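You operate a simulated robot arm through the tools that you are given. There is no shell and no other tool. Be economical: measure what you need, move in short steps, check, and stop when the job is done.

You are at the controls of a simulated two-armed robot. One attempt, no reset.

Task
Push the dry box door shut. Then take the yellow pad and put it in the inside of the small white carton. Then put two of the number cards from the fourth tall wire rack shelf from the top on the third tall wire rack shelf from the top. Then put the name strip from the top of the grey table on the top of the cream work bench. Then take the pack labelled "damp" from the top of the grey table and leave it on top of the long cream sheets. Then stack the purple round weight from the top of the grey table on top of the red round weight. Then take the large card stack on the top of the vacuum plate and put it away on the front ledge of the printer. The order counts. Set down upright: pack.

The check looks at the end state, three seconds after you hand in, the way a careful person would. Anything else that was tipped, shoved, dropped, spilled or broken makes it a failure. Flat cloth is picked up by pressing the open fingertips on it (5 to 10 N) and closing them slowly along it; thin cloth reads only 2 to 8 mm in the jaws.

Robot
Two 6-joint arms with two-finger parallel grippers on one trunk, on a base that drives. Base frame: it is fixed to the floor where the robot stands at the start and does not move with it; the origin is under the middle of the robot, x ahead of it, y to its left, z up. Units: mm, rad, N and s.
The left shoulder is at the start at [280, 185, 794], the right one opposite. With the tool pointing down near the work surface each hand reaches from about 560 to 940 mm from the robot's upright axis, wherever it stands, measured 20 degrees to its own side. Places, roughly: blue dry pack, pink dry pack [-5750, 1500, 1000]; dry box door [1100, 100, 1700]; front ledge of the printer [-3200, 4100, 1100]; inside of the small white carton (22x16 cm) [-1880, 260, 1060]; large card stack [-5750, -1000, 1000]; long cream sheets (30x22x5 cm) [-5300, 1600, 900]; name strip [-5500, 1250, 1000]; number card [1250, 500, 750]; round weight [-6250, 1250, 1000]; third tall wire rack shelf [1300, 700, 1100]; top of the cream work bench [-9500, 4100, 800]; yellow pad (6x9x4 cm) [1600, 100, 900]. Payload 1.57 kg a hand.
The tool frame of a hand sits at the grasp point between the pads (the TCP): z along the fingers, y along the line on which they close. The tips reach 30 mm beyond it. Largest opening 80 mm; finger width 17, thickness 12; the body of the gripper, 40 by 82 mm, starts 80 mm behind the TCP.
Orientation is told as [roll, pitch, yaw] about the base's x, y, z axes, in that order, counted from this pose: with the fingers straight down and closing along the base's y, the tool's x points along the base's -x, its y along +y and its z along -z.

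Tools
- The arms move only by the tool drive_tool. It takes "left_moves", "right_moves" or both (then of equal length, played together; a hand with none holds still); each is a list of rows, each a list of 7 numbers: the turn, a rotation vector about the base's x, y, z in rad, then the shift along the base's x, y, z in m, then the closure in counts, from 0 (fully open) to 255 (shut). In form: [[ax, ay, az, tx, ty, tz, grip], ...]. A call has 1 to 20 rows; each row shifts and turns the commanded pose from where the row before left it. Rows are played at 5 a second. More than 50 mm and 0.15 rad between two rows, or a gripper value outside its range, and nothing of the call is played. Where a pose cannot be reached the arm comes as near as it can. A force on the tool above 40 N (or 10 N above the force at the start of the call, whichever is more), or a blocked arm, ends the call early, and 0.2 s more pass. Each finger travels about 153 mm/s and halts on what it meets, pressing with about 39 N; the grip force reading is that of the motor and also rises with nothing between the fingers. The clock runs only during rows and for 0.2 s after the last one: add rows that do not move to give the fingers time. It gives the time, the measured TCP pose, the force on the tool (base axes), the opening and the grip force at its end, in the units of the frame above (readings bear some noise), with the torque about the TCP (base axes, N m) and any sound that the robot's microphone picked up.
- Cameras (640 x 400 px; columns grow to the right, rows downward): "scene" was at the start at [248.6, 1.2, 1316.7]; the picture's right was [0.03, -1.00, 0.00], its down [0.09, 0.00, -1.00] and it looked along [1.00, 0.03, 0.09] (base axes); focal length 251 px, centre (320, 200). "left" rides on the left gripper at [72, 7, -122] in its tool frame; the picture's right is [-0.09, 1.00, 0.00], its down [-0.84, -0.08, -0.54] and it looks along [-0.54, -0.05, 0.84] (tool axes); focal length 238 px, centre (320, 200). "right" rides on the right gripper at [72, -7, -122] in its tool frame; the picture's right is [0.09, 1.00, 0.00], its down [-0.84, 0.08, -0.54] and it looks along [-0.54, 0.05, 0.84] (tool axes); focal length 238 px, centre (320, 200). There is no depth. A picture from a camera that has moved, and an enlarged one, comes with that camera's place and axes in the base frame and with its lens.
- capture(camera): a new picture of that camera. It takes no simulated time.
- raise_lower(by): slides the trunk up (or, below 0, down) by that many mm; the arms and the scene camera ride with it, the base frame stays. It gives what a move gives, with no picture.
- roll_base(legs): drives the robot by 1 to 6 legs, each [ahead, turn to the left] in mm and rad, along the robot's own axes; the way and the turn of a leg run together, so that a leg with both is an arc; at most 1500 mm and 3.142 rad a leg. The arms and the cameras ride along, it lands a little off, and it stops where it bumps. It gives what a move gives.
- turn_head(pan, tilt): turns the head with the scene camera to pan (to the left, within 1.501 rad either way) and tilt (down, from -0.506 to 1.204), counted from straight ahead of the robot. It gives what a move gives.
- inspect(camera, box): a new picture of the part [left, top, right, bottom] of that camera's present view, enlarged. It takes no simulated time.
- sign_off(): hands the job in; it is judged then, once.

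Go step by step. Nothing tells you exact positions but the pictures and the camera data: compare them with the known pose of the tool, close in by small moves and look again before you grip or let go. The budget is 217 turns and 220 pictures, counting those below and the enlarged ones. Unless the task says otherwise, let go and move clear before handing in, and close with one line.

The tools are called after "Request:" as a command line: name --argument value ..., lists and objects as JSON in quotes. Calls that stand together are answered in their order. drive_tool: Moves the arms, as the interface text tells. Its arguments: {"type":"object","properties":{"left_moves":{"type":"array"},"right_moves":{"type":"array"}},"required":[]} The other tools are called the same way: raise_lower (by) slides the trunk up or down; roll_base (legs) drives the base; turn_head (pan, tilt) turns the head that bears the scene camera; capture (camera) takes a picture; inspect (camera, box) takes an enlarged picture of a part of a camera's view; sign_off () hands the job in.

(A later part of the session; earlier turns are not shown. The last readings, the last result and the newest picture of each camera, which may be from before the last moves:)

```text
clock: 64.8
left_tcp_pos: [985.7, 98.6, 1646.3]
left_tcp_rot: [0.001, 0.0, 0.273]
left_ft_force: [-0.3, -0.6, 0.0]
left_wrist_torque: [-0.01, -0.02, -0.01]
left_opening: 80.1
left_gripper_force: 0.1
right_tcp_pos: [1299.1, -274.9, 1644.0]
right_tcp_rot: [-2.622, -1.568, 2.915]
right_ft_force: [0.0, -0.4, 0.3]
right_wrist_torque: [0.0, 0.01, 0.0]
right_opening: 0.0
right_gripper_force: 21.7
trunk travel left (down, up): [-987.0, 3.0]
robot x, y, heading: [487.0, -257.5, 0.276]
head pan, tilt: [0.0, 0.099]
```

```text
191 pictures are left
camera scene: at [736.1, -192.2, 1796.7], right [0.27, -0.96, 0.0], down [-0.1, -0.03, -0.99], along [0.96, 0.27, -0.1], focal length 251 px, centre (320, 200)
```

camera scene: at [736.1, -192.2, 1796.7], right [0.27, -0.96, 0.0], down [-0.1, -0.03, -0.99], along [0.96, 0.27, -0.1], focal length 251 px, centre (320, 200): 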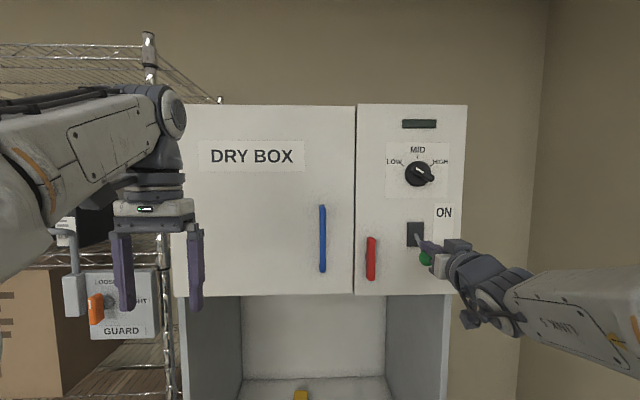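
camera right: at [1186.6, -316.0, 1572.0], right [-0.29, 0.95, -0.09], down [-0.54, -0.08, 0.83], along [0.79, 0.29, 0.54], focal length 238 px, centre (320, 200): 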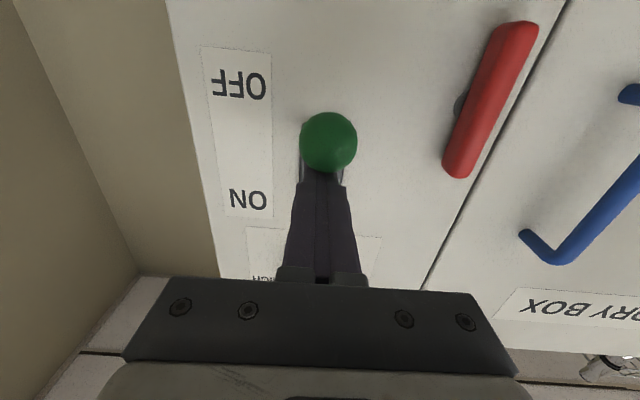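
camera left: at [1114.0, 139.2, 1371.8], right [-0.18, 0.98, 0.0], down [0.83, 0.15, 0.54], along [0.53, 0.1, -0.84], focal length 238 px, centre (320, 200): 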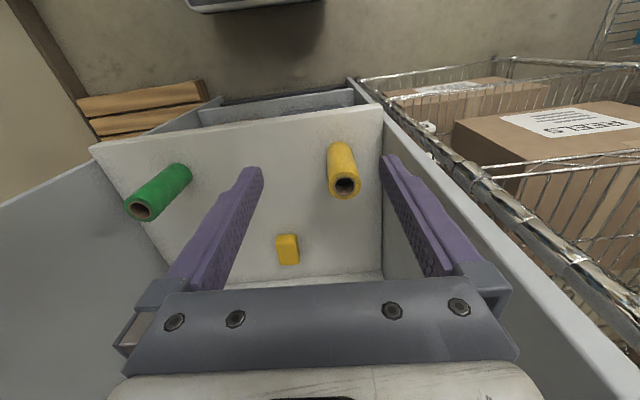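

Request:
drive_tool --right_moves '[[0, 0, 0, 0, 0, -0.004, 255], [0, 0, 0, 0, 0, -0.004, 255], [0, 0, 0, 0, 0, -0.004, 255], [0, 0, 0, 0, 0, 0, 255]]'

Request:
drive_tool --right_moves '[[0, 0, 0, 0, 0, 0.02, 255], [0, 0, 0, 0, 0, 0.03, 255], [0, 0, 0, -0.04, -0.011, 0.0, 255], [0, 0, 0, -0.04, -0.011, 0, 255], [0, 0, 0, -0.02, -0.006, 0, 255], [-0.0374, 0.136, 0, -0.008, -0.003, 0, 255], [-0.0374, 0.136, 0, -0.008, -0.003, 0, 255], [-0.0374, 0.136, 0, -0.008, -0.003, 0, 255], [-0.0374, 0.136, 0, -0.008, -0.003, 0, 255], [-0.0374, 0.136, 0, -0.008, -0.003, 0, 255], [-0.0374, 0.136, 0, -0.008, -0.003, 0, 255], [-0.0374, 0.136, 0, -0.008, -0.003, 0, 255], [-0.0374, 0.136, 0, -0.008, -0.003, 0, 255], [-0.0374, 0.136, 0, -0.008, -0.003, 0, 255], [-0.0374, 0.136, 0, -0.008, -0.003, 0, 255], [-0.0374, 0.136, 0, -0.008, -0.003, 0, 255], [0, 0, 0, 0, 0, 0, 255]]'

Request:
raise_lower --by -300

Request:
inspect --camera "scene" --box '[350, 0, 480, 180]'

```text
clock: 65.8
left_tcp_pos: [984.7, 97.8, 1648.1]
left_tcp_rot: [0.0, -0.002, 0.273]
left_ft_force: [0.1, 0.2, -0.2]
left_wrist_torque: [0.0, 0.0, 0.04]
left_opening: 80.2
left_gripper_force: 0.1
right_tcp_pos: [1298.8, -274.9, 1641.5]
right_tcp_rot: [-2.993, -1.546, -2.994]
right_ft_force: [4.0, -6.6, 35.5]
right_wrist_torque: [0.2, -0.48, -0.55]
right_opening: 0.1
right_gripper_force: 21.0
trunk travel left (down, up): [-987.0, 3.0]
robot x, y, heading: [494.1, -260.3, 0.274]
head pan, tilt: [0.0, 0.099]
```

```text
clock: 69.4
left_tcp_pos: [985.4, 97.8, 1646.3]
left_tcp_rot: [0.0, 0.0, 0.274]
left_ft_force: [-0.2, 0.2, -0.3]
left_wrist_torque: [0.0, -0.01, -0.02]
left_opening: 80.2
left_gripper_force: 0.0
right_tcp_pos: [1160.8, -334.2, 1642.6]
right_tcp_rot: [0.025, -0.024, 0.272]
right_ft_force: [0.4, 0.9, -0.4]
right_wrist_torque: [-0.02, 0.01, 0.02]
right_opening: 0.0
right_gripper_force: 21.3
right hand out of reach, approached as far as the arm can: row 4, 5, 6, 16
trunk travel left (down, up): [-987.0, 3.0]
robot x, y, heading: [490.0, -260.1, 0.27]
head pan, tilt: [0.0, 0.099]
```

```text
clock: 72.4
left_tcp_pos: [985.8, 99.0, 1347.6]
left_tcp_rot: [-0.001, 0.0, 0.274]
left_ft_force: [0.3, -0.4, 0.4]
left_wrist_torque: [-0.03, 0.02, -0.01]
left_opening: 79.9
left_gripper_force: 0.0
right_tcp_pos: [1161.2, -333.6, 1342.4]
right_tcp_rot: [0.024, -0.026, 0.269]
right_ft_force: [1.4, 0.4, -0.1]
right_wrist_torque: [-0.02, -0.04, -0.01]
right_opening: 0.0
right_gripper_force: 21.7
trunk travel left (down, up): [-687.0, 303.0]
robot x, y, heading: [492.5, -256.4, 0.276]
head pan, tilt: [0.0, 0.099]
```

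```text
2.22 times, centred on (415, 90) of scene
camera zoom: at [736.1, -192.2, 1496.7], right [0.27, -0.96, 0.0], down [-0.1, -0.03, -1.0], along [0.96, 0.27, -0.1], focal length 559 px, centre (109, 444)
```

zoom: 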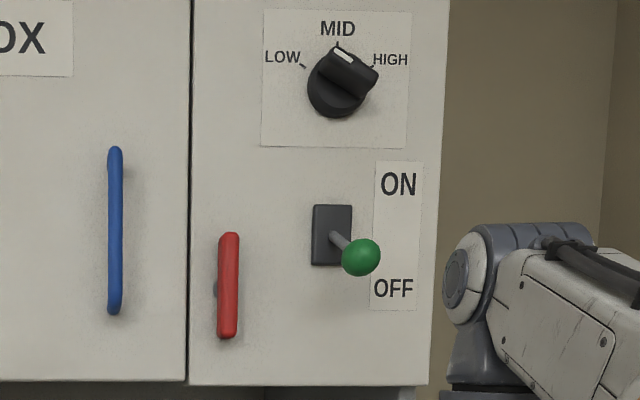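

Lever is at OFF again, the knob untouched. Now lower both hands relative to the shoulders, tilting the left hand forward, before driving in for the pad.

Request:
drive_tool --left_moves '[[0, 0, 0, 0, 0, -0.04, 0], [0, 0, 0, 0, 0, -0.04, 0], [0, 0, 0, 0, 0, -0.04, 0], [0, 0, 0, 0, 0, -0.04, 0], [0, 0, 0, 0, 0, -0.04, 0], [0, 0, 0, 0, 0, -0.04, 0], [0, 0, 0, 0, 0, -0.04, 0], [0, 0, 0, 0, 0, 0, 0]]' --right_moves '[[0, 0, 0, 0, 0, -0.04, 0], [0, 0, 0, 0, 0, -0.04, 0], [0, 0, 0, 0, 0, -0.04, 0], [0, 0, 0, 0, 0, -0.04, 0], [0, 0, 0, 0, 0, -0.04, 0], [0, 0, 0, 0, 0, -0.04, 0], [0, 0, 0, 0, 0, -0.04, 0], [0, 0, 0, 0, 0, 0, 0]]'

Request:
raise_lower --by 200

Request:
drive_tool --left_moves '[[0.0405, -0.1445, 0, 0, 0, -0.04, 0], [0.0405, -0.1445, 0, 0, 0, -0.04, 0], [0.0405, -0.1445, 0, 0, 0, -0.04, 0], [0.0405, -0.1445, 0, 0, 0, -0.04, 0], [0.0405, -0.1445, 0, 0, 0, -0.04, 0], [0, 0, 0, 0, 0, 0, 0]]' --right_moves '[[0, 0, 0, 0, 0, -0.04, 0], [0, 0, 0, 0, 0, -0.04, 0], [0, 0, 0, 0, 0, -0.04, 0], [0, 0, 0, 0, 0, -0.04, 0], [0, 0, 0, 0, 0, -0.04, 0], [0, 0, 0, 0, 0, 0, 0]]'

Request:
turn_head --pan 0 --tilt 0.6

Request:
capture --camera "scene"

```text
clock: 74.2
left_tcp_pos: [985.9, 98.7, 1069.6]
left_tcp_rot: [0.0, 0.0, 0.274]
left_ft_force: [0.5, -0.8, 0.5]
left_wrist_torque: [0.02, 0.02, 0.04]
left_opening: 79.8
left_gripper_force: 0.1
right_tcp_pos: [1160.3, -333.8, 1062.6]
right_tcp_rot: [0.026, -0.024, 0.271]
right_ft_force: [-0.2, -0.5, -0.7]
right_wrist_torque: [0.01, -0.02, 0.0]
right_opening: 79.8
right_gripper_force: 0.1
trunk travel left (down, up): [-687.0, 303.0]
robot x, y, heading: [496.0, -260.2, 0.276]
head pan, tilt: [0.0, 0.099]
```

```text
clock: 76.4
left_tcp_pos: [986.4, 97.8, 1269.3]
left_tcp_rot: [0.0, -0.001, 0.273]
left_ft_force: [-0.1, 0.0, -0.1]
left_wrist_torque: [0.0, 0.03, 0.01]
left_opening: 80.2
left_gripper_force: 0.0
right_tcp_pos: [1161.9, -333.9, 1262.7]
right_tcp_rot: [0.025, -0.025, 0.271]
right_ft_force: [0.0, -0.1, -0.6]
right_wrist_torque: [-0.02, -0.04, 0.05]
right_opening: 79.7
right_gripper_force: 0.0
trunk travel left (down, up): [-887.0, 103.0]
robot x, y, heading: [494.0, -256.5, 0.277]
head pan, tilt: [0.0, 0.099]
```

```text
clock: 77.8
left_tcp_pos: [1045.7, 96.9, 1144.6]
left_tcp_rot: [-0.11, -0.5, 0.276]
left_ft_force: [0.7, 0.4, 0.2]
left_wrist_torque: [-0.01, 0.0, 0.01]
left_opening: 80.2
left_gripper_force: 0.1
left hand out of reach, approached as far as the arm can: row 3, 4, 5
right_tcp_pos: [1163.5, -334.9, 1063.5]
right_tcp_rot: [0.024, -0.023, 0.271]
right_ft_force: [0.3, 0.1, 0.3]
right_wrist_torque: [-0.04, 0.02, 0.03]
right_opening: 80.1
right_gripper_force: 0.0
trunk travel left (down, up): [-887.0, 103.0]
robot x, y, heading: [490.1, -261.7, 0.278]
head pan, tilt: [0.0, 0.099]
```

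```text
clock: 78.7
left_tcp_pos: [1046.7, 95.6, 1144.8]
left_tcp_rot: [-0.109, -0.501, 0.275]
left_ft_force: [-0.3, 0.4, 0.2]
left_wrist_torque: [0.01, -0.02, -0.02]
left_opening: 80.0
left_gripper_force: 0.0
right_tcp_pos: [1163.0, -335.0, 1065.1]
right_tcp_rot: [0.026, -0.024, 0.27]
right_ft_force: [-0.7, 0.6, -0.8]
right_wrist_torque: [0.02, 0.01, -0.02]
right_opening: 80.0
right_gripper_force: 0.1
trunk travel left (down, up): [-887.0, 103.0]
robot x, y, heading: [491.6, -262.6, 0.275]
head pan, tilt: [0.0, 0.6]
```

```text
189 pictures are left
camera scene: at [732.7, -193.2, 1650.6], right [0.27, -0.96, 0.0], down [-0.54, -0.15, -0.83], along [0.79, 0.22, -0.56], focal length 251 px, centre (320, 200)
```

scene: 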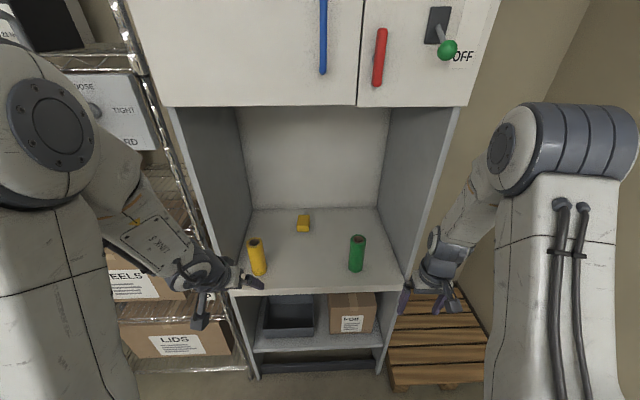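

Elbows are high; lower the trunk a bit, and bring the left hand sideways to the pad's line before driving in.

Request:
raise_lower --by -100

Request:
drive_tool --left_moves '[[0, 0, 0, 0.01, -0.035, 0.03, 0], [0, 0, 0, 0.01, -0.035, 0.03, 0], [0, 0, 0, 0.01, -0.035, 0.03, 0], [0, 0, 0, 0, 0, 0, 0]]'

Request:
roll_base --legs '[[195, 0.005]]'

Request:
capture --camera "scene"

Request:
capture --camera "left"

```text
clock: 80.0
left_tcp_pos: [1044.9, 95.6, 1044.7]
left_tcp_rot: [-0.11, -0.5, 0.279]
left_ft_force: [-0.1, 0.5, 0.2]
left_wrist_torque: [0.0, 0.0, -0.01]
left_opening: 79.8
left_gripper_force: 0.1
right_tcp_pos: [1163.2, -334.8, 964.2]
right_tcp_rot: [0.025, -0.025, 0.27]
right_ft_force: [0.5, 1.4, 0.4]
right_wrist_torque: [0.01, 0.0, 0.02]
right_opening: 80.1
right_gripper_force: 0.1
trunk travel left (down, up): [-787.0, 203.0]
robot x, y, heading: [488.0, -258.6, 0.277]
head pan, tilt: [0.0, 0.6]
```

```text
clock: 81.0
left_tcp_pos: [1072.3, 0.8, 1125.7]
left_tcp_rot: [-0.112, -0.498, 0.278]
left_ft_force: [-0.3, 0.7, -0.5]
left_wrist_torque: [-0.04, -0.02, -0.01]
left_opening: 80.0
left_gripper_force: 0.0
left hand out of reach, approached as far as the arm can: row 2
right_tcp_pos: [1161.9, -335.1, 964.4]
right_tcp_rot: [0.027, -0.025, 0.272]
right_ft_force: [-0.7, 1.0, -0.4]
right_wrist_torque: [-0.04, -0.05, 0.05]
right_opening: 79.9
right_gripper_force: 0.0
trunk travel left (down, up): [-787.0, 203.0]
robot x, y, heading: [491.8, -255.4, 0.274]
head pan, tilt: [0.0, 0.6]
```

```text
clock: 82.6
left_tcp_pos: [1259.7, 55.1, 1125.6]
left_tcp_rot: [-0.11, -0.497, 0.279]
left_ft_force: [0.9, 0.3, 1.2]
left_wrist_torque: [0.0, 0.02, 0.03]
left_opening: 79.9
left_gripper_force: 0.0
right_tcp_pos: [1351.2, -280.4, 964.2]
right_tcp_rot: [0.026, -0.023, 0.271]
right_ft_force: [0.4, -0.5, 0.7]
right_wrist_torque: [0.01, -0.01, -0.01]
right_opening: 80.0
right_gripper_force: 0.0
trunk travel left (down, up): [-787.0, 203.0]
robot x, y, heading: [679.8, -206.3, 0.275]
head pan, tilt: [0.0, 0.6]
```

```text
188 pictures are left
camera scene: at [921.3, -139.7, 1550.6], right [0.27, -0.96, 0.0], down [-0.54, -0.15, -0.83], along [0.79, 0.22, -0.56], focal length 251 px, centre (320, 200)
```

scene: 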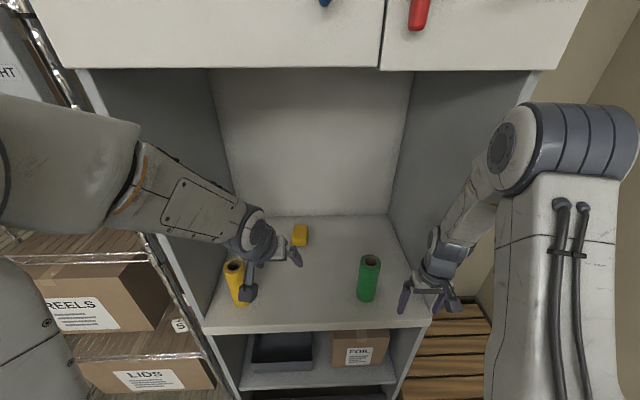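

```text
187 pictures are left
camera left: at [1139.9, 40.8, 1197.1], right [-0.15, 0.99, -0.05], down [0.46, 0.11, 0.88], along [0.88, 0.1, -0.47], focal length 238 px, centre (320, 200)
```

left: 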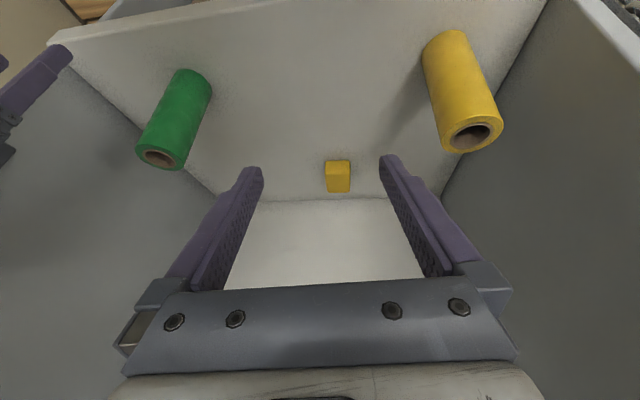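

The left hand sits in the opening over the pad's line. Move it forward to a pre-grasp point and look.

Request:
drive_tool --left_moves '[[0, 0, 0, 0.039, 0.009, -0.008, 0], [0, 0, 0, 0.039, 0.009, -0.008, 0], [0, 0, 0, 0.039, 0.009, -0.01, 0], [0, 0, 0, 0.039, 0.009, -0.01, 0], [0, 0, 0, 0.039, 0.009, -0.01, 0], [0, 0, 0, 0.039, 0.009, -0.02, 0], [0, 0, 0, 0.037, 0.008, -0.02, 0], [0, 0, 0, 0, 0, 0, 0]]'

Request:
capture --camera "left"

Request:
capture --camera "scene"

```text
clock: 84.4
left_tcp_pos: [1533.9, 117.5, 1042.2]
left_tcp_rot: [-0.11, -0.5, 0.281]
left_ft_force: [0.4, 0.7, -0.4]
left_wrist_torque: [0.0, -0.04, 0.01]
left_opening: 79.9
left_gripper_force: 0.0
right_tcp_pos: [1353.1, -279.7, 962.6]
right_tcp_rot: [0.025, -0.024, 0.27]
right_ft_force: [-0.2, -0.6, -0.7]
right_wrist_torque: [0.01, 0.0, 0.01]
right_opening: 80.0
right_gripper_force: 0.0
trunk travel left (down, up): [-787.0, 203.0]
robot x, y, heading: [678.8, -204.5, 0.274]
head pan, tilt: [0.0, 0.6]
```

```text
186 pictures are left
camera left: at [1412.8, 103.5, 1114.1], right [-0.15, 0.99, -0.05], down [0.46, 0.11, 0.88], along [0.88, 0.1, -0.47], focal length 238 px, centre (320, 200)
```

left: 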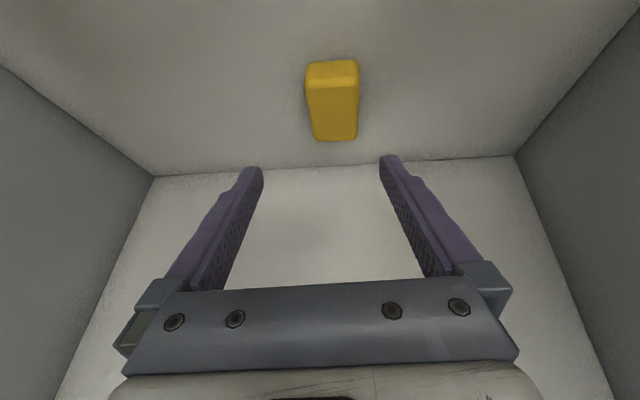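

```text
185 pictures are left
camera scene: at [922.2, -139.4, 1550.5], right [0.27, -0.96, 0.0], down [-0.54, -0.15, -0.82], along [0.79, 0.22, -0.57], focal length 251 px, centre (320, 200)
```

scene: 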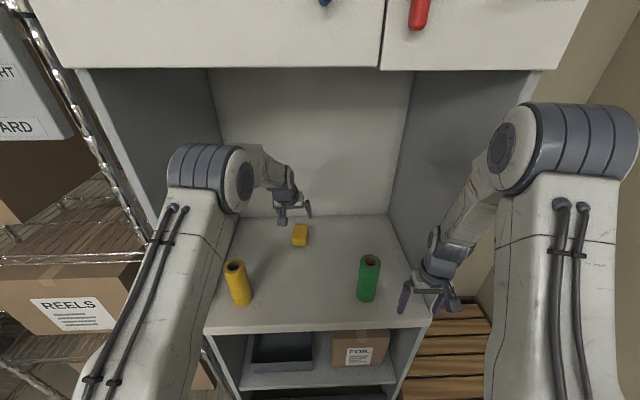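

Pad centre top at about (1608,136,898), nearly aligned with the fingers. Descend onto it.

Request:
drive_tool --left_moves '[[0, 0, -0.05, 0.015, 0.004, -0.03, 0], [0, 0, 0, 0.015, 0.004, -0.03, 0], [0, 0, 0, 0.015, 0.004, -0.03, 0], [0, 0, 0, 0.015, 0.004, -0.03, 0], [0, 0, 0, 0.012, 0.003, -0.022, 0], [0, 0, 0, 0, 0, 0, 0]]'

Request:
capture --camera "left"

```text
clock: 85.8
left_tcp_pos: [1605.2, 137.3, 896.5]
left_tcp_rot: [-0.111, -0.5, 0.23]
left_ft_force: [0.0, -0.2, -0.4]
left_wrist_torque: [-0.02, -0.03, 0.01]
left_opening: 79.9
left_gripper_force: 0.0
right_tcp_pos: [1352.8, -279.8, 964.8]
right_tcp_rot: [0.023, -0.025, 0.27]
right_ft_force: [0.4, -0.5, 0.6]
right_wrist_torque: [-0.05, 0.02, -0.01]
right_opening: 80.0
right_gripper_force: 0.0
trunk travel left (down, up): [-787.0, 203.0]
robot x, y, heading: [682.2, -209.1, 0.276]
head pan, tilt: [0.0, 0.6]
```

```text
184 pictures are left
camera left: at [1482.9, 129.2, 968.3], right [-0.1, 0.99, -0.05], down [0.46, 0.09, 0.88], along [0.88, 0.06, -0.47], focal length 238 px, centre (320, 200)
```

left: 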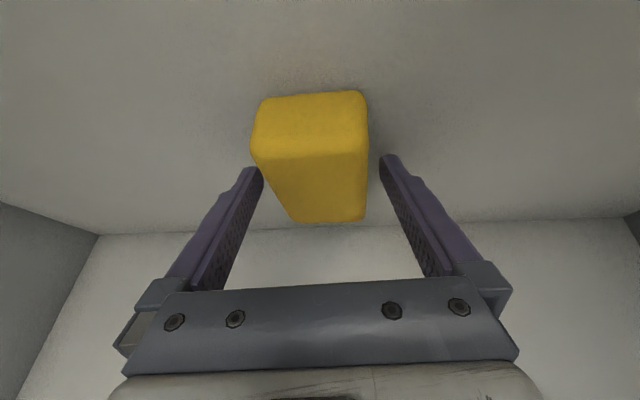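

The fingers straddle the pad. Lower slightly and close.

Request:
drive_tool --left_moves '[[0, 0, 0, 0.002, -0.002, -0.006, 0], [0, 0, 0, 0, 0, 0, 60], [0, 0, 0, 0, 0, 0, 120], [0, 0, 0, 0, 0, 0, 255], [0, 0, 0, 0, 0, 0, 255]]'

Request:
drive_tool --left_moves '[[0, 0, 0, 0, 0, 0.02, 255], [0, 0, 0, 0, 0, 0.03, 255], [0, 0, 0, 0, 0, 0.03, 255], [0, 0, 0, 0, 0, 0, 255]]'

Request:
capture --camera "left"

```text
clock: 87.0
left_tcp_pos: [1606.8, 134.9, 893.3]
left_tcp_rot: [-0.112, -0.503, 0.232]
left_ft_force: [0.6, 5.9, 13.2]
left_wrist_torque: [0.65, 0.0, 0.02]
left_opening: 57.1
left_gripper_force: 39.2
right_tcp_pos: [1350.2, -279.4, 965.1]
right_tcp_rot: [0.025, -0.024, 0.272]
right_ft_force: [0.6, -0.6, -0.1]
right_wrist_torque: [-0.02, -0.04, -0.01]
right_opening: 80.0
right_gripper_force: 0.1
trunk travel left (down, up): [-787.0, 203.0]
robot x, y, heading: [684.5, -207.6, 0.276]
head pan, tilt: [0.0, 0.6]
```

```text
clock: 88.0
left_tcp_pos: [1606.7, 134.5, 971.8]
left_tcp_rot: [-0.11, -0.497, 0.23]
left_ft_force: [-0.3, 1.0, 0.6]
left_wrist_torque: [0.0, 0.02, -0.01]
left_opening: 0.0
left_gripper_force: 21.2
right_tcp_pos: [1352.0, -280.6, 964.8]
right_tcp_rot: [0.027, -0.024, 0.271]
right_ft_force: [-0.3, -0.1, 0.3]
right_wrist_torque: [0.0, 0.01, -0.02]
right_opening: 80.0
right_gripper_force: 0.1
trunk travel left (down, up): [-787.0, 203.0]
robot x, y, heading: [678.5, -203.7, 0.274]
head pan, tilt: [0.0, 0.6]
```

```text
183 pictures are left
camera left: at [1485.2, 126.7, 1042.6], right [-0.1, 0.99, -0.05], down [0.47, 0.09, 0.88], along [0.88, 0.06, -0.47], focal length 238 px, centre (320, 200)
```

left: 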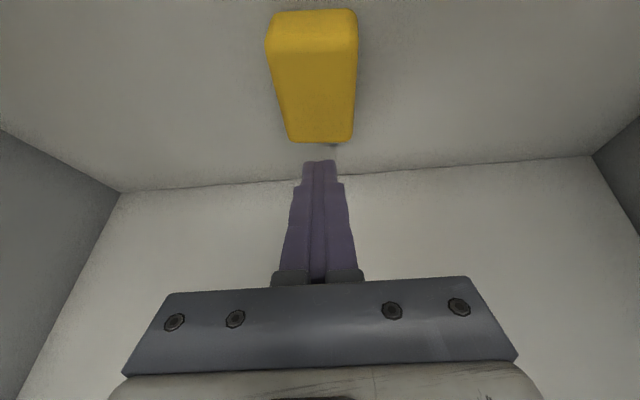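

The pad slipped out; top is at z≈899. I'll grip it deeper with the fingers tilted more horizontal so the pads cover its side.

Request:
drive_tool --left_moves '[[0.0342, -0.146, 0, -0.02, -0.005, 0, 255], [0.0342, -0.146, 0, -0.022, -0.006, 0, 255], [0.0342, -0.146, 0, -0.022, -0.006, 0, 120], [0.0342, -0.146, 0, -0.022, -0.006, 0, 0], [0, 0, 0, 0, 0, 0, 0]]'

Request:
capture --camera "left"

Request:
capture --camera "scene"

```text
clock: 89.2
left_tcp_pos: [1521.0, 112.5, 971.5]
left_tcp_rot: [-0.111, -1.101, 0.231]
left_ft_force: [0.6, 0.2, -0.7]
left_wrist_torque: [-0.01, 0.07, 0.0]
left_opening: 79.9
left_gripper_force: 0.0
left hand out of reach, approached as far as the arm can: row 2
right_tcp_pos: [1352.4, -280.1, 965.2]
right_tcp_rot: [0.024, -0.024, 0.27]
right_ft_force: [-0.3, 0.6, -0.4]
right_wrist_torque: [0.0, -0.02, 0.01]
right_opening: 79.9
right_gripper_force: 0.0
trunk travel left (down, up): [-787.0, 203.0]
robot x, y, heading: [682.3, -207.1, 0.276]
head pan, tilt: [0.0, 0.6]
```

```text
182 pictures are left
camera left: at [1380.3, 99.6, 962.6], right [-0.09, 1.0, 0.03], down [-0.1, -0.04, 0.99], along [0.99, 0.09, 0.1], focal length 238 px, centre (320, 200)
```

left: 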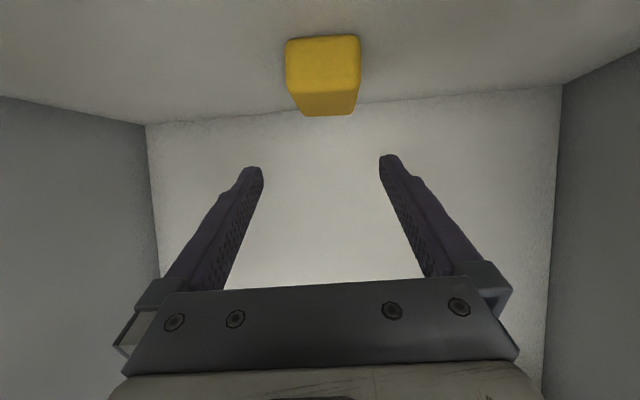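

```text
181 pictures are left
camera scene: at [921.7, -139.5, 1550.6], right [0.27, -0.96, 0.0], down [-0.54, -0.15, -0.83], along [0.79, 0.22, -0.56], focal length 251 px, centre (320, 200)
```

scene: 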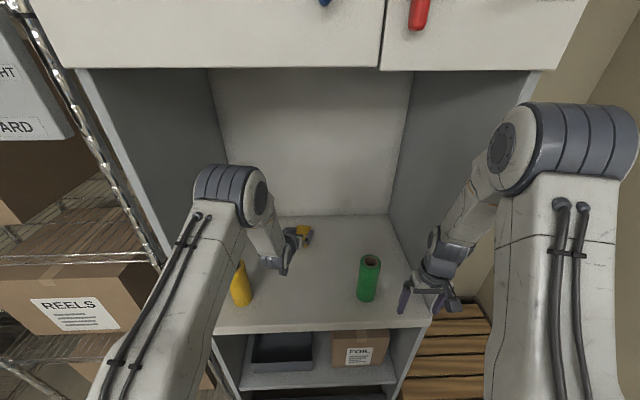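

Too flat would bring the wrist camera near the shelf; use about 0.8 rad tilt. Position over the pad and lower around it.

Request:
drive_tool --left_moves '[[-0.0342, 0.146, 0, 0.0, 0.0, 0, 0], [-0.0342, 0.146, 0, 0.02, 0.004, 0, 0], [0, 0, 0, 0.033, 0.007, -0.018, 0], [0, 0, 0, 0.033, 0.007, -0.018, 0], [0, 0, 0, 0, 0, -0.02, 0], [0, 0, 0, 0, 0, -0.02, 0], [0, 0, 0, 0, 0, 0, 0]]'

Request:
capture --camera "left"

```text
clock: 90.8
left_tcp_pos: [1608.6, 129.5, 895.1]
left_tcp_rot: [-0.111, -0.8, 0.231]
left_ft_force: [0.0, 0.6, 0.8]
left_wrist_torque: [-0.02, 0.01, 0.02]
left_opening: 80.0
left_gripper_force: 0.1
right_tcp_pos: [1352.7, -281.3, 965.4]
right_tcp_rot: [0.025, -0.025, 0.269]
right_ft_force: [0.2, 0.9, 0.3]
right_wrist_torque: [0.03, -0.01, -0.02]
right_opening: 79.8
right_gripper_force: 0.1
trunk travel left (down, up): [-787.0, 203.0]
robot x, y, heading: [682.6, -204.9, 0.281]
head pan, tilt: [0.0, 0.6]
```

```text
180 pictures are left
camera left: at [1471.2, 117.0, 927.7], right [-0.09, 1.0, -0.01], down [0.19, 0.03, 0.98], along [0.98, 0.08, -0.19], focal length 238 px, centre (320, 200)
```

left: 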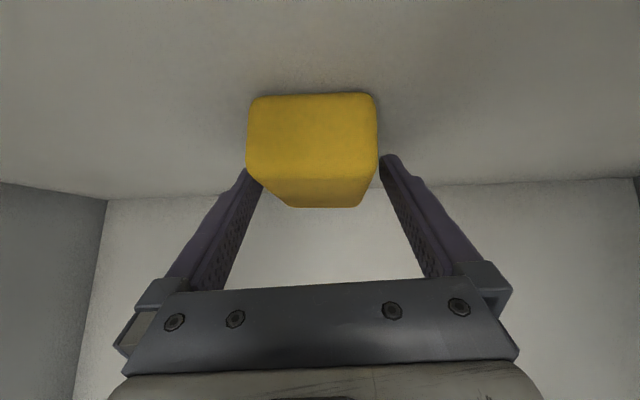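

Request:
drive_tool --left_moves '[[0, 0, 0, 0.0, -0.002, -0.006, 0], [0, 0, 0, 0, 0, 0, 40], [0, 0, 0, 0, 0, 0, 80], [0, 0, 0, 0, 0, 0, 120], [0, 0, 0, 0, 0, 0, 255], [0, 0, 0, 0, 0, 0, 255], [0, 0, 0, 0, 0, 0, 255]]'

Request:
drive_tool --left_moves '[[0, 0, 0, 0, 0, 0.005, 255], [0, 0, 0, 0, 0, 0.005, 255], [0, 0, 0, 0, 0, 0, 255]]'

Request:
capture --camera "left"

```text
clock: 92.4
left_tcp_pos: [1606.6, 127.3, 890.3]
left_tcp_rot: [-0.111, -0.799, 0.23]
left_ft_force: [-0.1, -0.7, 2.2]
left_wrist_torque: [0.05, -0.08, -0.05]
left_opening: 57.3
left_gripper_force: 38.9
right_tcp_pos: [1351.6, -280.7, 964.6]
right_tcp_rot: [0.026, -0.025, 0.27]
right_ft_force: [-0.3, 0.5, 0.0]
right_wrist_torque: [-0.01, 0.02, 0.01]
right_opening: 80.1
right_gripper_force: 0.0
trunk travel left (down, up): [-787.0, 203.0]
robot x, y, heading: [680.1, -205.8, 0.275]
head pan, tilt: [0.0, 0.6]
```

```text
clock: 93.2
left_tcp_pos: [1606.9, 126.4, 898.2]
left_tcp_rot: [-0.11, -0.8, 0.229]
left_ft_force: [-0.8, 0.7, 0.1]
left_wrist_torque: [-0.02, -0.02, 0.0]
left_opening: 57.2
left_gripper_force: 38.8
right_tcp_pos: [1351.4, -280.2, 964.7]
right_tcp_rot: [0.024, -0.026, 0.27]
right_ft_force: [-0.2, 0.6, -0.1]
right_wrist_torque: [-0.02, -0.01, -0.02]
right_opening: 80.2
right_gripper_force: 0.0
trunk travel left (down, up): [-787.0, 203.0]
robot x, y, heading: [681.5, -203.1, 0.274]
head pan, tilt: [0.0, 0.6]
```

```text
179 pictures are left
camera left: at [1469.7, 115.1, 932.0], right [-0.09, 1.0, -0.01], down [0.19, 0.03, 0.98], along [0.98, 0.08, -0.19], focal length 238 px, centre (320, 200)
```

left: 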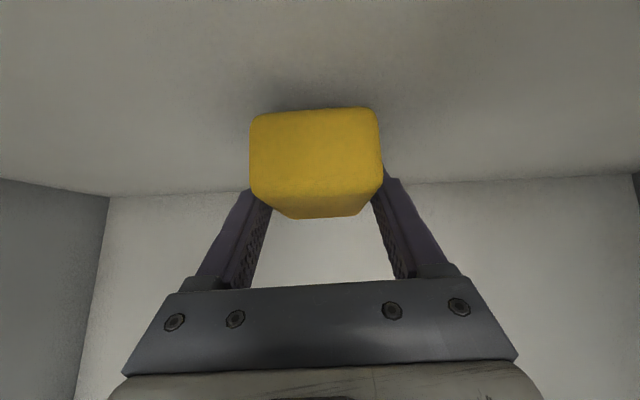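

The pad is held and following. Lift gently.

Request:
drive_tool --left_moves '[[0, 0, 0, 0, 0, 0.007, 255], [0, 0, 0, 0, 0, 0.008, 255], [0, 0, 0, 0, 0, 0.01, 255], [0, 0, 0, 0, 0, 0.012, 255], [0, 0, 0, 0, 0, 0.015, 255], [0, 0, 0, 0, 0, 0.015, 255], [0, 0, 0, 0, 0, 0.02, 255], [0, 0, 0, 0, 0, 0.02, 255], [0, 0, 0, 0, 0, 0, 255]]'

Request:
capture --camera "left"

```text
clock: 95.2
left_tcp_pos: [1607.2, 126.3, 997.5]
left_tcp_rot: [-0.109, -0.8, 0.231]
left_ft_force: [-0.1, -0.1, -0.1]
left_wrist_torque: [-0.01, 0.02, 0.01]
left_opening: 57.1
left_gripper_force: 39.3
left hand out of reach, approached as far as the arm can: row 7
right_tcp_pos: [1351.9, -281.2, 964.8]
right_tcp_rot: [0.027, -0.025, 0.27]
right_ft_force: [1.2, -0.5, -0.9]
right_wrist_torque: [0.04, 0.04, 0.0]
right_opening: 79.8
right_gripper_force: 0.1
trunk travel left (down, up): [-787.0, 203.0]
robot x, y, heading: [681.5, -207.4, 0.274]
head pan, tilt: [0.0, 0.6]
```

```text
178 pictures are left
camera left: at [1470.2, 115.1, 1030.4], right [-0.09, 1.0, -0.01], down [0.19, 0.03, 0.98], along [0.98, 0.08, -0.19], focal length 238 px, centre (320, 200)
```

left: 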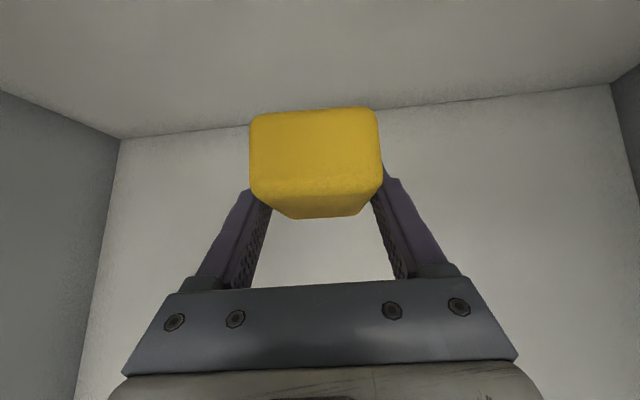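

Holding firmly. Raise further and pull out of the cabinet.

Request:
drive_tool --left_moves '[[0, 0, 0, -0.015, -0.004, 0.02, 255], [0, 0, 0, -0.015, -0.004, 0.02, 255], [0, 0, 0, -0.015, -0.004, 0.02, 255], [0, 0, 0, -0.015, -0.004, 0.02, 255], [0, 0, 0, -0.015, -0.004, 0.02, 255], [0, 0, 0, -0.025, -0.007, 0.01, 255], [0, 0, 0, -0.025, -0.007, 0, 255], [0, 0, 0, -0.025, -0.007, 0, 255], [0, 0, 0, -0.025, -0.007, 0, 255], [0, 0, 0, -0.025, -0.007, 0, 255], [0, 0, 0, -0.025, -0.007, 0, 255], [0, 0, 0, -0.025, -0.007, 0, 255], [0, 0, 0, -0.025, -0.007, 0, 255], [0, 0, 0, 0, 0, 0, 255]]'

Request:
capture --camera "scene"

```text
clock: 98.2
left_tcp_pos: [1360.5, 54.0, 1106.8]
left_tcp_rot: [-0.109, -0.799, 0.229]
left_ft_force: [0.2, -0.1, -1.4]
left_wrist_torque: [-0.02, -0.02, 0.05]
left_opening: 57.4
left_gripper_force: 38.7
left hand out of reach, approached as far as the arm can: row 6, 7, 8
right_tcp_pos: [1353.0, -281.0, 964.7]
right_tcp_rot: [0.024, -0.025, 0.268]
right_ft_force: [0.0, 0.1, 0.0]
right_wrist_torque: [0.01, 0.02, 0.0]
right_opening: 80.2
right_gripper_force: 0.1
trunk travel left (down, up): [-787.0, 203.0]
robot x, y, heading: [682.2, -204.7, 0.277]
head pan, tilt: [0.0, 0.6]
```

```text
177 pictures are left
camera scene: at [921.6, -139.5, 1550.6], right [0.27, -0.96, 0.0], down [-0.54, -0.15, -0.83], along [0.79, 0.22, -0.56], focal length 251 px, centre (320, 200)
```

scene: 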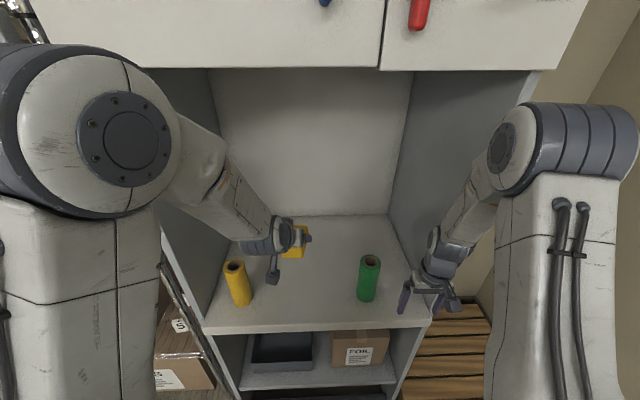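

Back the base out of the cabinet and then look around behind for the route to the carton.

Request:
roll_base --legs '[[-450, 0]]'

Request:
turn_head --pan 0 --tilt 0.2

Request:
capture --camera "scene"

Request:
turn_head --pan 1.5 --tilt 0.3

Request:
capture --camera "scene"

Request:
turn_head --pan -1.5 --tilt 0.3

Request:
capture --camera "scene"

```text
clock: 100.9
left_tcp_pos: [925.1, -69.8, 1107.4]
left_tcp_rot: [-0.11, -0.8, 0.228]
left_ft_force: [0.2, -0.1, -0.1]
left_wrist_torque: [0.01, 0.02, 0.0]
left_opening: 57.0
left_gripper_force: 39.3
right_tcp_pos: [915.7, -404.1, 964.5]
right_tcp_rot: [0.027, -0.024, 0.268]
right_ft_force: [0.4, -0.8, 0.7]
right_wrist_torque: [0.0, 0.01, -0.04]
right_opening: 79.8
right_gripper_force: 0.2
trunk travel left (down, up): [-787.0, 203.0]
robot x, y, heading: [240.4, -326.0, 0.272]
head pan, tilt: [0.0, 0.6]
```

```text
clock: 101.8
left_tcp_pos: [924.7, -69.7, 1106.2]
left_tcp_rot: [-0.11, -0.8, 0.228]
left_ft_force: [0.1, -0.5, -0.9]
left_wrist_torque: [0.01, -0.03, 0.02]
left_opening: 57.2
left_gripper_force: 39.1
right_tcp_pos: [915.1, -404.4, 964.4]
right_tcp_rot: [0.024, -0.025, 0.268]
right_ft_force: [0.2, 0.7, -0.4]
right_wrist_torque: [0.02, -0.04, 0.01]
right_opening: 80.1
right_gripper_force: 0.0
trunk travel left (down, up): [-787.0, 203.0]
robot x, y, heading: [245.9, -329.5, 0.267]
head pan, tilt: [0.0, 0.201]
```

```text
176 pictures are left
camera scene: at [489.9, -261.5, 1587.2], right [0.27, -0.96, 0.0], down [-0.19, -0.05, -0.98], along [0.94, 0.26, -0.2], focal length 251 px, centre (320, 200)
```

scene: 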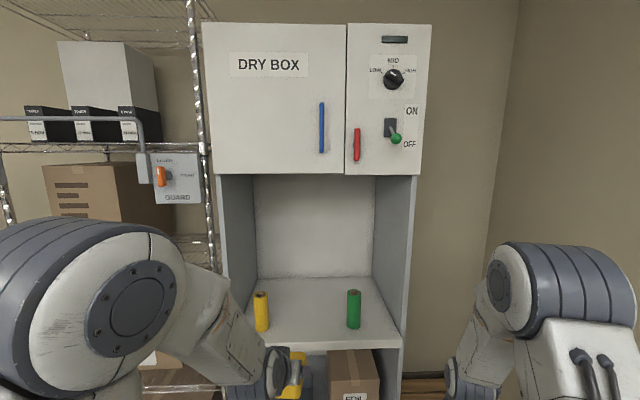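

```text
clock: 103.4
left_tcp_pos: [924.6, -70.8, 1106.7]
left_tcp_rot: [-0.111, -0.799, 0.228]
left_ft_force: [-0.2, -1.0, -0.1]
left_wrist_torque: [0.01, -0.02, 0.0]
left_opening: 57.0
left_gripper_force: 38.7
right_tcp_pos: [916.4, -404.4, 964.5]
right_tcp_rot: [0.027, -0.024, 0.269]
right_ft_force: [-0.3, 0.1, -0.7]
right_wrist_torque: [0.01, 0.02, 0.01]
right_opening: 80.1
right_gripper_force: 0.0
trunk travel left (down, up): [-787.0, 203.0]
robot x, y, heading: [243.4, -329.3, 0.272]
head pan, tilt: [1.499, 0.3]
```

```text
175 pictures are left
camera scene: at [381.5, -195.2, 1578.0], right [0.98, 0.2, 0.0], down [0.06, -0.29, -0.96], along [-0.19, 0.94, -0.3], focal length 251 px, centre (320, 200)
```

scene: 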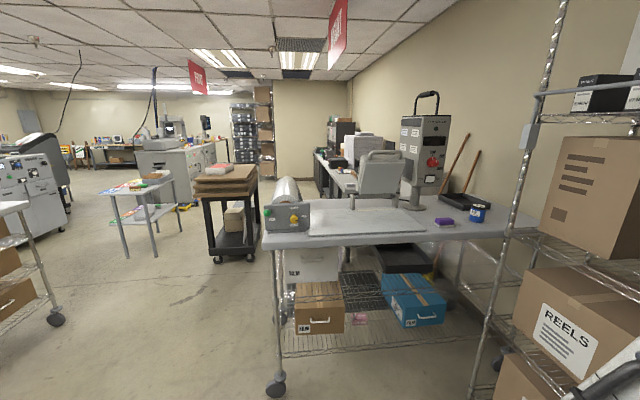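

```text
clock: 106.0
left_tcp_pos: [924.9, -70.4, 1105.5]
left_tcp_rot: [-0.111, -0.8, 0.229]
left_ft_force: [-0.7, -0.2, -0.6]
left_wrist_torque: [0.01, 0.01, 0.03]
left_opening: 57.3
left_gripper_force: 39.2
right_tcp_pos: [915.7, -405.5, 964.0]
right_tcp_rot: [0.026, -0.026, 0.268]
right_ft_force: [0.3, -0.6, -0.3]
right_wrist_torque: [0.04, -0.02, 0.0]
right_opening: 80.1
right_gripper_force: 0.0
trunk travel left (down, up): [-787.0, 203.0]
robot x, y, heading: [243.0, -335.0, 0.272]
head pan, tilt: [-1.499, 0.3]
```

```text
174 pictures are left
camera scene: at [431.7, -374.5, 1578.0], right [-0.94, -0.34, 0.0], down [-0.1, 0.28, -0.96], along [0.32, -0.9, -0.3], focal length 251 px, centre (320, 200)
```

scene: 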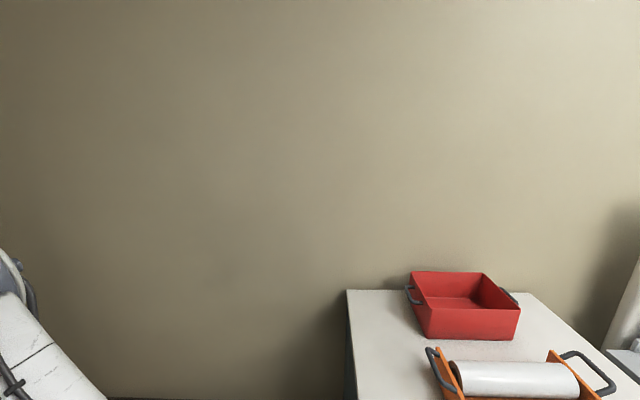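

Path behind is to be checked. Turn left in place (clear of the racks) to face -x and look.

Request:
roll_base --legs '[[0, 1.45], [0, 1.42]]'

Request:
turn_head --pan 0 --tilt 0.25

Request:
capture --camera "scene"

```text
clock: 113.6
left_tcp_pos: [-474.8, -434.0, 1107.1]
left_tcp_rot: [-0.11, -0.799, -3.131]
left_ft_force: [0.9, -0.4, 0.6]
left_wrist_torque: [-0.04, -0.01, 0.02]
left_opening: 57.1
left_gripper_force: 38.8
right_tcp_pos: [-393.8, -109.3, 964.6]
right_tcp_rot: [0.026, -0.024, -3.09]
right_ft_force: [0.3, 0.0, 0.1]
right_wrist_torque: [-0.02, -0.02, 0.02]
right_opening: 80.2
right_gripper_force: 0.0
trunk travel left (down, up): [-787.0, 203.0]
robot x, y, heading: [243.7, -327.5, -3.088]
head pan, tilt: [-1.499, 0.3]
```

```text
clock: 115.2
left_tcp_pos: [-474.1, -433.9, 1105.4]
left_tcp_rot: [-0.111, -0.799, -3.132]
left_ft_force: [0.0, 0.5, -1.5]
left_wrist_torque: [0.0, 0.01, 0.03]
left_opening: 57.0
left_gripper_force: 38.8
right_tcp_pos: [-394.1, -109.4, 964.1]
right_tcp_rot: [0.027, -0.026, -3.091]
right_ft_force: [0.1, -0.5, 0.2]
right_wrist_torque: [0.02, -0.02, -0.03]
right_opening: 80.1
right_gripper_force: 0.1
trunk travel left (down, up): [-787.0, 203.0]
robot x, y, heading: [245.9, -326.2, -3.09]
head pan, tilt: [0.0, 0.25]
```

```text
173 pictures are left
camera scene: at [-7.2, -343.9, 1582.7], right [-0.06, 1.0, 0.0], down [0.25, 0.01, -0.97], along [-0.97, -0.05, -0.25], focal length 251 px, centre (320, 200)
```

scene: 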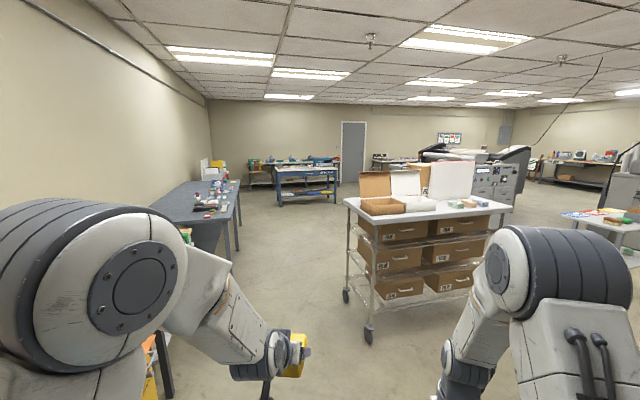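

The white carton stands on the shelf-cart ahead-right. Inspect it.

Request:
inspect --camera "scene" --box '[330, 150, 530, 270]'

```text
3.20 times, centred on (430, 210) of scene
camera zoom: at [-7.2, -343.9, 1582.7], right [-0.06, 1.0, 0.0], down [0.25, 0.01, -0.97], along [-0.97, -0.05, -0.25], focal length 804 px, centre (-32, 168)
```

zoom: 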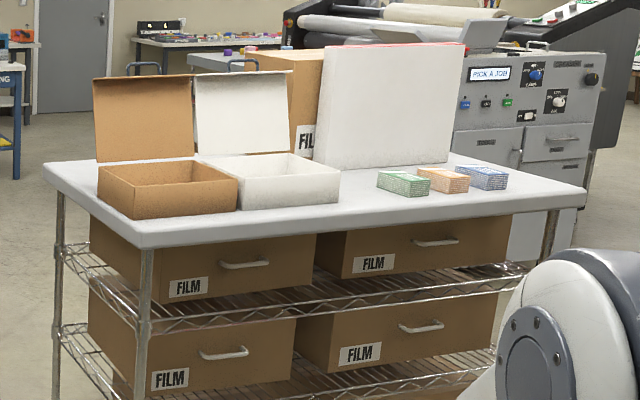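

The carton's inside is around (-1878,263), table top z≈1050, table yawed about 0.31. Raise the trunk so hands clear the table, then drive to stand off in front of it.

Request:
raise_lower --by 200

Request:
roll_base --legs '[[0, -0.78], [800, 0], [725, 0], [0, 1.044]]'

Request:
turn_head --pan 0 --tilt 0.5

Request:
capture --camera "scene"

```text
clock: 117.3
left_tcp_pos: [-474.4, -433.2, 1305.9]
left_tcp_rot: [-0.11, -0.801, -3.133]
left_ft_force: [0.2, -0.6, -0.3]
left_wrist_torque: [0.0, 0.04, 0.0]
left_opening: 57.3
left_gripper_force: 38.7
right_tcp_pos: [-393.5, -109.0, 1163.8]
right_tcp_rot: [0.026, -0.025, -3.088]
right_ft_force: [0.0, 0.1, 0.5]
right_wrist_torque: [0.01, -0.03, 0.0]
right_opening: 80.1
right_gripper_force: 0.0
trunk travel left (down, up): [-987.0, 3.0]
robot x, y, heading: [242.8, -331.1, -3.087]
head pan, tilt: [0.0, 0.25]
```

```text
clock: 130.0
left_tcp_pos: [-1582.8, 397.8, 1306.0]
left_tcp_rot: [-0.111, -0.801, -2.853]
left_ft_force: [1.2, 0.4, -0.3]
left_wrist_torque: [0.02, -0.01, -0.01]
left_opening: 57.3
left_gripper_force: 38.6
right_tcp_pos: [-1593.8, 734.2, 1164.8]
right_tcp_rot: [0.023, -0.025, -2.811]
right_ft_force: [0.0, 0.2, -0.6]
right_wrist_torque: [0.01, -0.02, -0.03]
right_opening: 80.1
right_gripper_force: 0.1
trunk travel left (down, up): [-987.0, 3.0]
robot x, y, heading: [-920.2, 698.1, -2.803]
head pan, tilt: [0.0, 0.25]
```

```text
clock: 130.8
left_tcp_pos: [-1583.5, 398.8, 1306.3]
left_tcp_rot: [-0.109, -0.799, -2.851]
left_ft_force: [0.8, -0.1, -0.4]
left_wrist_torque: [-0.01, -0.02, -0.03]
left_opening: 57.2
left_gripper_force: 38.8
right_tcp_pos: [-1593.4, 734.3, 1163.8]
right_tcp_rot: [0.026, -0.025, -2.809]
right_ft_force: [0.0, 0.3, 0.3]
right_wrist_torque: [0.01, 0.01, 0.01]
right_opening: 79.8
right_gripper_force: 0.2
trunk travel left (down, up): [-987.0, 3.0]
robot x, y, heading: [-918.7, 699.9, -2.803]
head pan, tilt: [0.0, 0.499]
```

```text
171 pictures are left
camera scene: at [-1155.7, 614.1, 1759.7], right [-0.33, 0.94, 0.0], down [0.45, 0.16, -0.88], along [-0.83, -0.29, -0.48], focal length 251 px, centre (320, 200)
```

scene: 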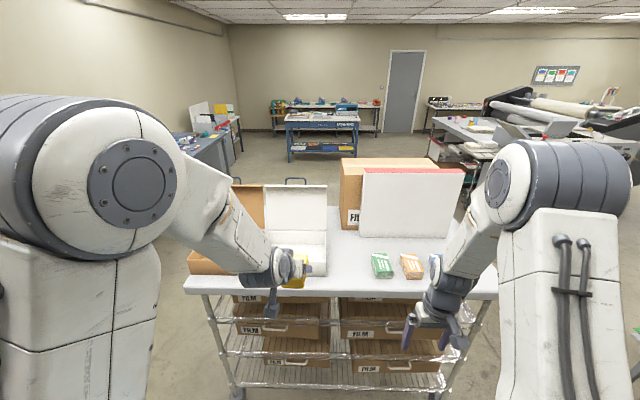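

Nicely lined up. Look with the left camera for carton location.

Request:
capture --camera "left"

Request:
inspect --camera "scene" --box '[180, 160, 480, 320]'

```text
170 pictures are left
camera left: at [-1445.5, 418.6, 1339.1], right [0.15, -0.99, -0.01], down [-0.19, -0.04, 0.98], along [-0.97, -0.14, -0.19], focal length 238 px, centre (320, 200)
```

left: 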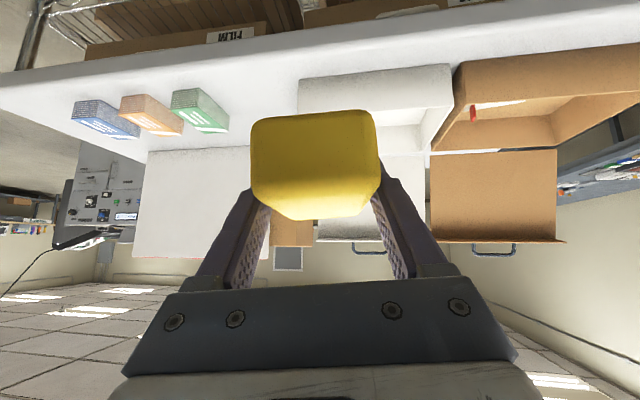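

```text
2.13 times, centred on (330, 240) of scene
camera zoom: at [-1155.7, 614.1, 1759.7], right [-0.33, 0.94, 0.0], down [0.45, 0.16, -0.88], along [-0.83, -0.29, -0.48], focal length 536 px, centre (299, 115)
```

zoom: 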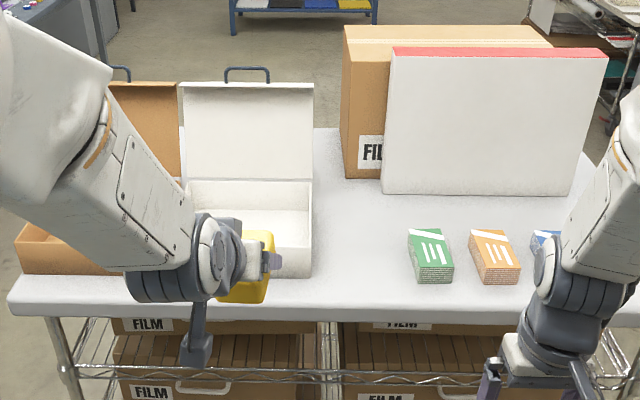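

Carton centre ≈ (-1880,256). Drive 180 mm closer and move the pad above it.

Request:
roll_base --legs '[[180, 0]]'

```text
clock: 132.3
left_tcp_pos: [-1751.8, 340.4, 1306.8]
left_tcp_rot: [-0.109, -0.799, -2.854]
left_ft_force: [-0.4, 0.2, -1.1]
left_wrist_torque: [-0.02, -0.04, -0.01]
left_opening: 57.0
left_gripper_force: 38.8
right_tcp_pos: [-1762.4, 674.5, 1164.2]
right_tcp_rot: [0.026, -0.023, -2.813]
right_ft_force: [0.1, 1.3, 0.0]
right_wrist_torque: [0.0, 0.01, 0.01]
right_opening: 80.2
right_gripper_force: 0.1
trunk travel left (down, up): [-987.0, 3.0]
robot x, y, heading: [-1088.5, 640.3, -2.805]
head pan, tilt: [0.0, 0.499]
```

Request:
drive_tool --left_moves '[[0, 0, 0, -0.028, -0.0175, -0.01, 255], [0, 0, 0, -0.028, -0.0175, -0.02, 255], [0, 0, 0, -0.028, -0.0175, -0.02, 255], [0, 0, 0, -0.028, -0.0175, -0.025, 255], [0, 0, 0, -0.026, -0.0175, -0.025, 255], [0, 0, 0, 0, 0, 0, 255]]'

Request:
capture --camera "scene"

Request:
capture --camera "left"

```text
clock: 133.7
left_tcp_pos: [-1889.8, 253.4, 1206.3]
left_tcp_rot: [-0.111, -0.799, -2.855]
left_ft_force: [-0.2, -0.4, -1.2]
left_wrist_torque: [-0.02, 0.0, -0.03]
left_opening: 57.3
left_gripper_force: 38.5
right_tcp_pos: [-1762.2, 674.5, 1164.4]
right_tcp_rot: [0.025, -0.025, -2.81]
right_ft_force: [-0.4, -0.3, -0.7]
right_wrist_torque: [0.0, 0.02, 0.01]
right_opening: 79.9
right_gripper_force: 0.0
trunk travel left (down, up): [-987.0, 3.0]
robot x, y, heading: [-1091.3, 637.6, -2.802]
head pan, tilt: [0.0, 0.499]
```

```text
168 pictures are left
camera scene: at [-1325.1, 554.9, 1759.6], right [-0.33, 0.94, 0.0], down [0.45, 0.16, -0.88], along [-0.83, -0.29, -0.48], focal length 251 px, centre (320, 200)
```

scene: 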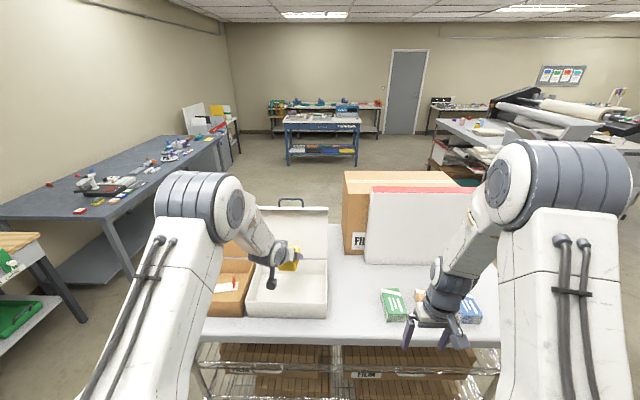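

```text
167 pictures are left
camera left: at [-1751.9, 273.2, 1239.3], right [0.15, -0.99, -0.01], down [-0.19, -0.04, 0.98], along [-0.97, -0.14, -0.19], focal length 238 px, centre (320, 200)
```

left: 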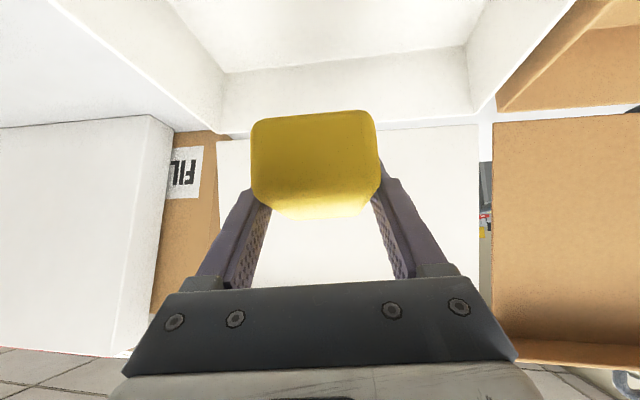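

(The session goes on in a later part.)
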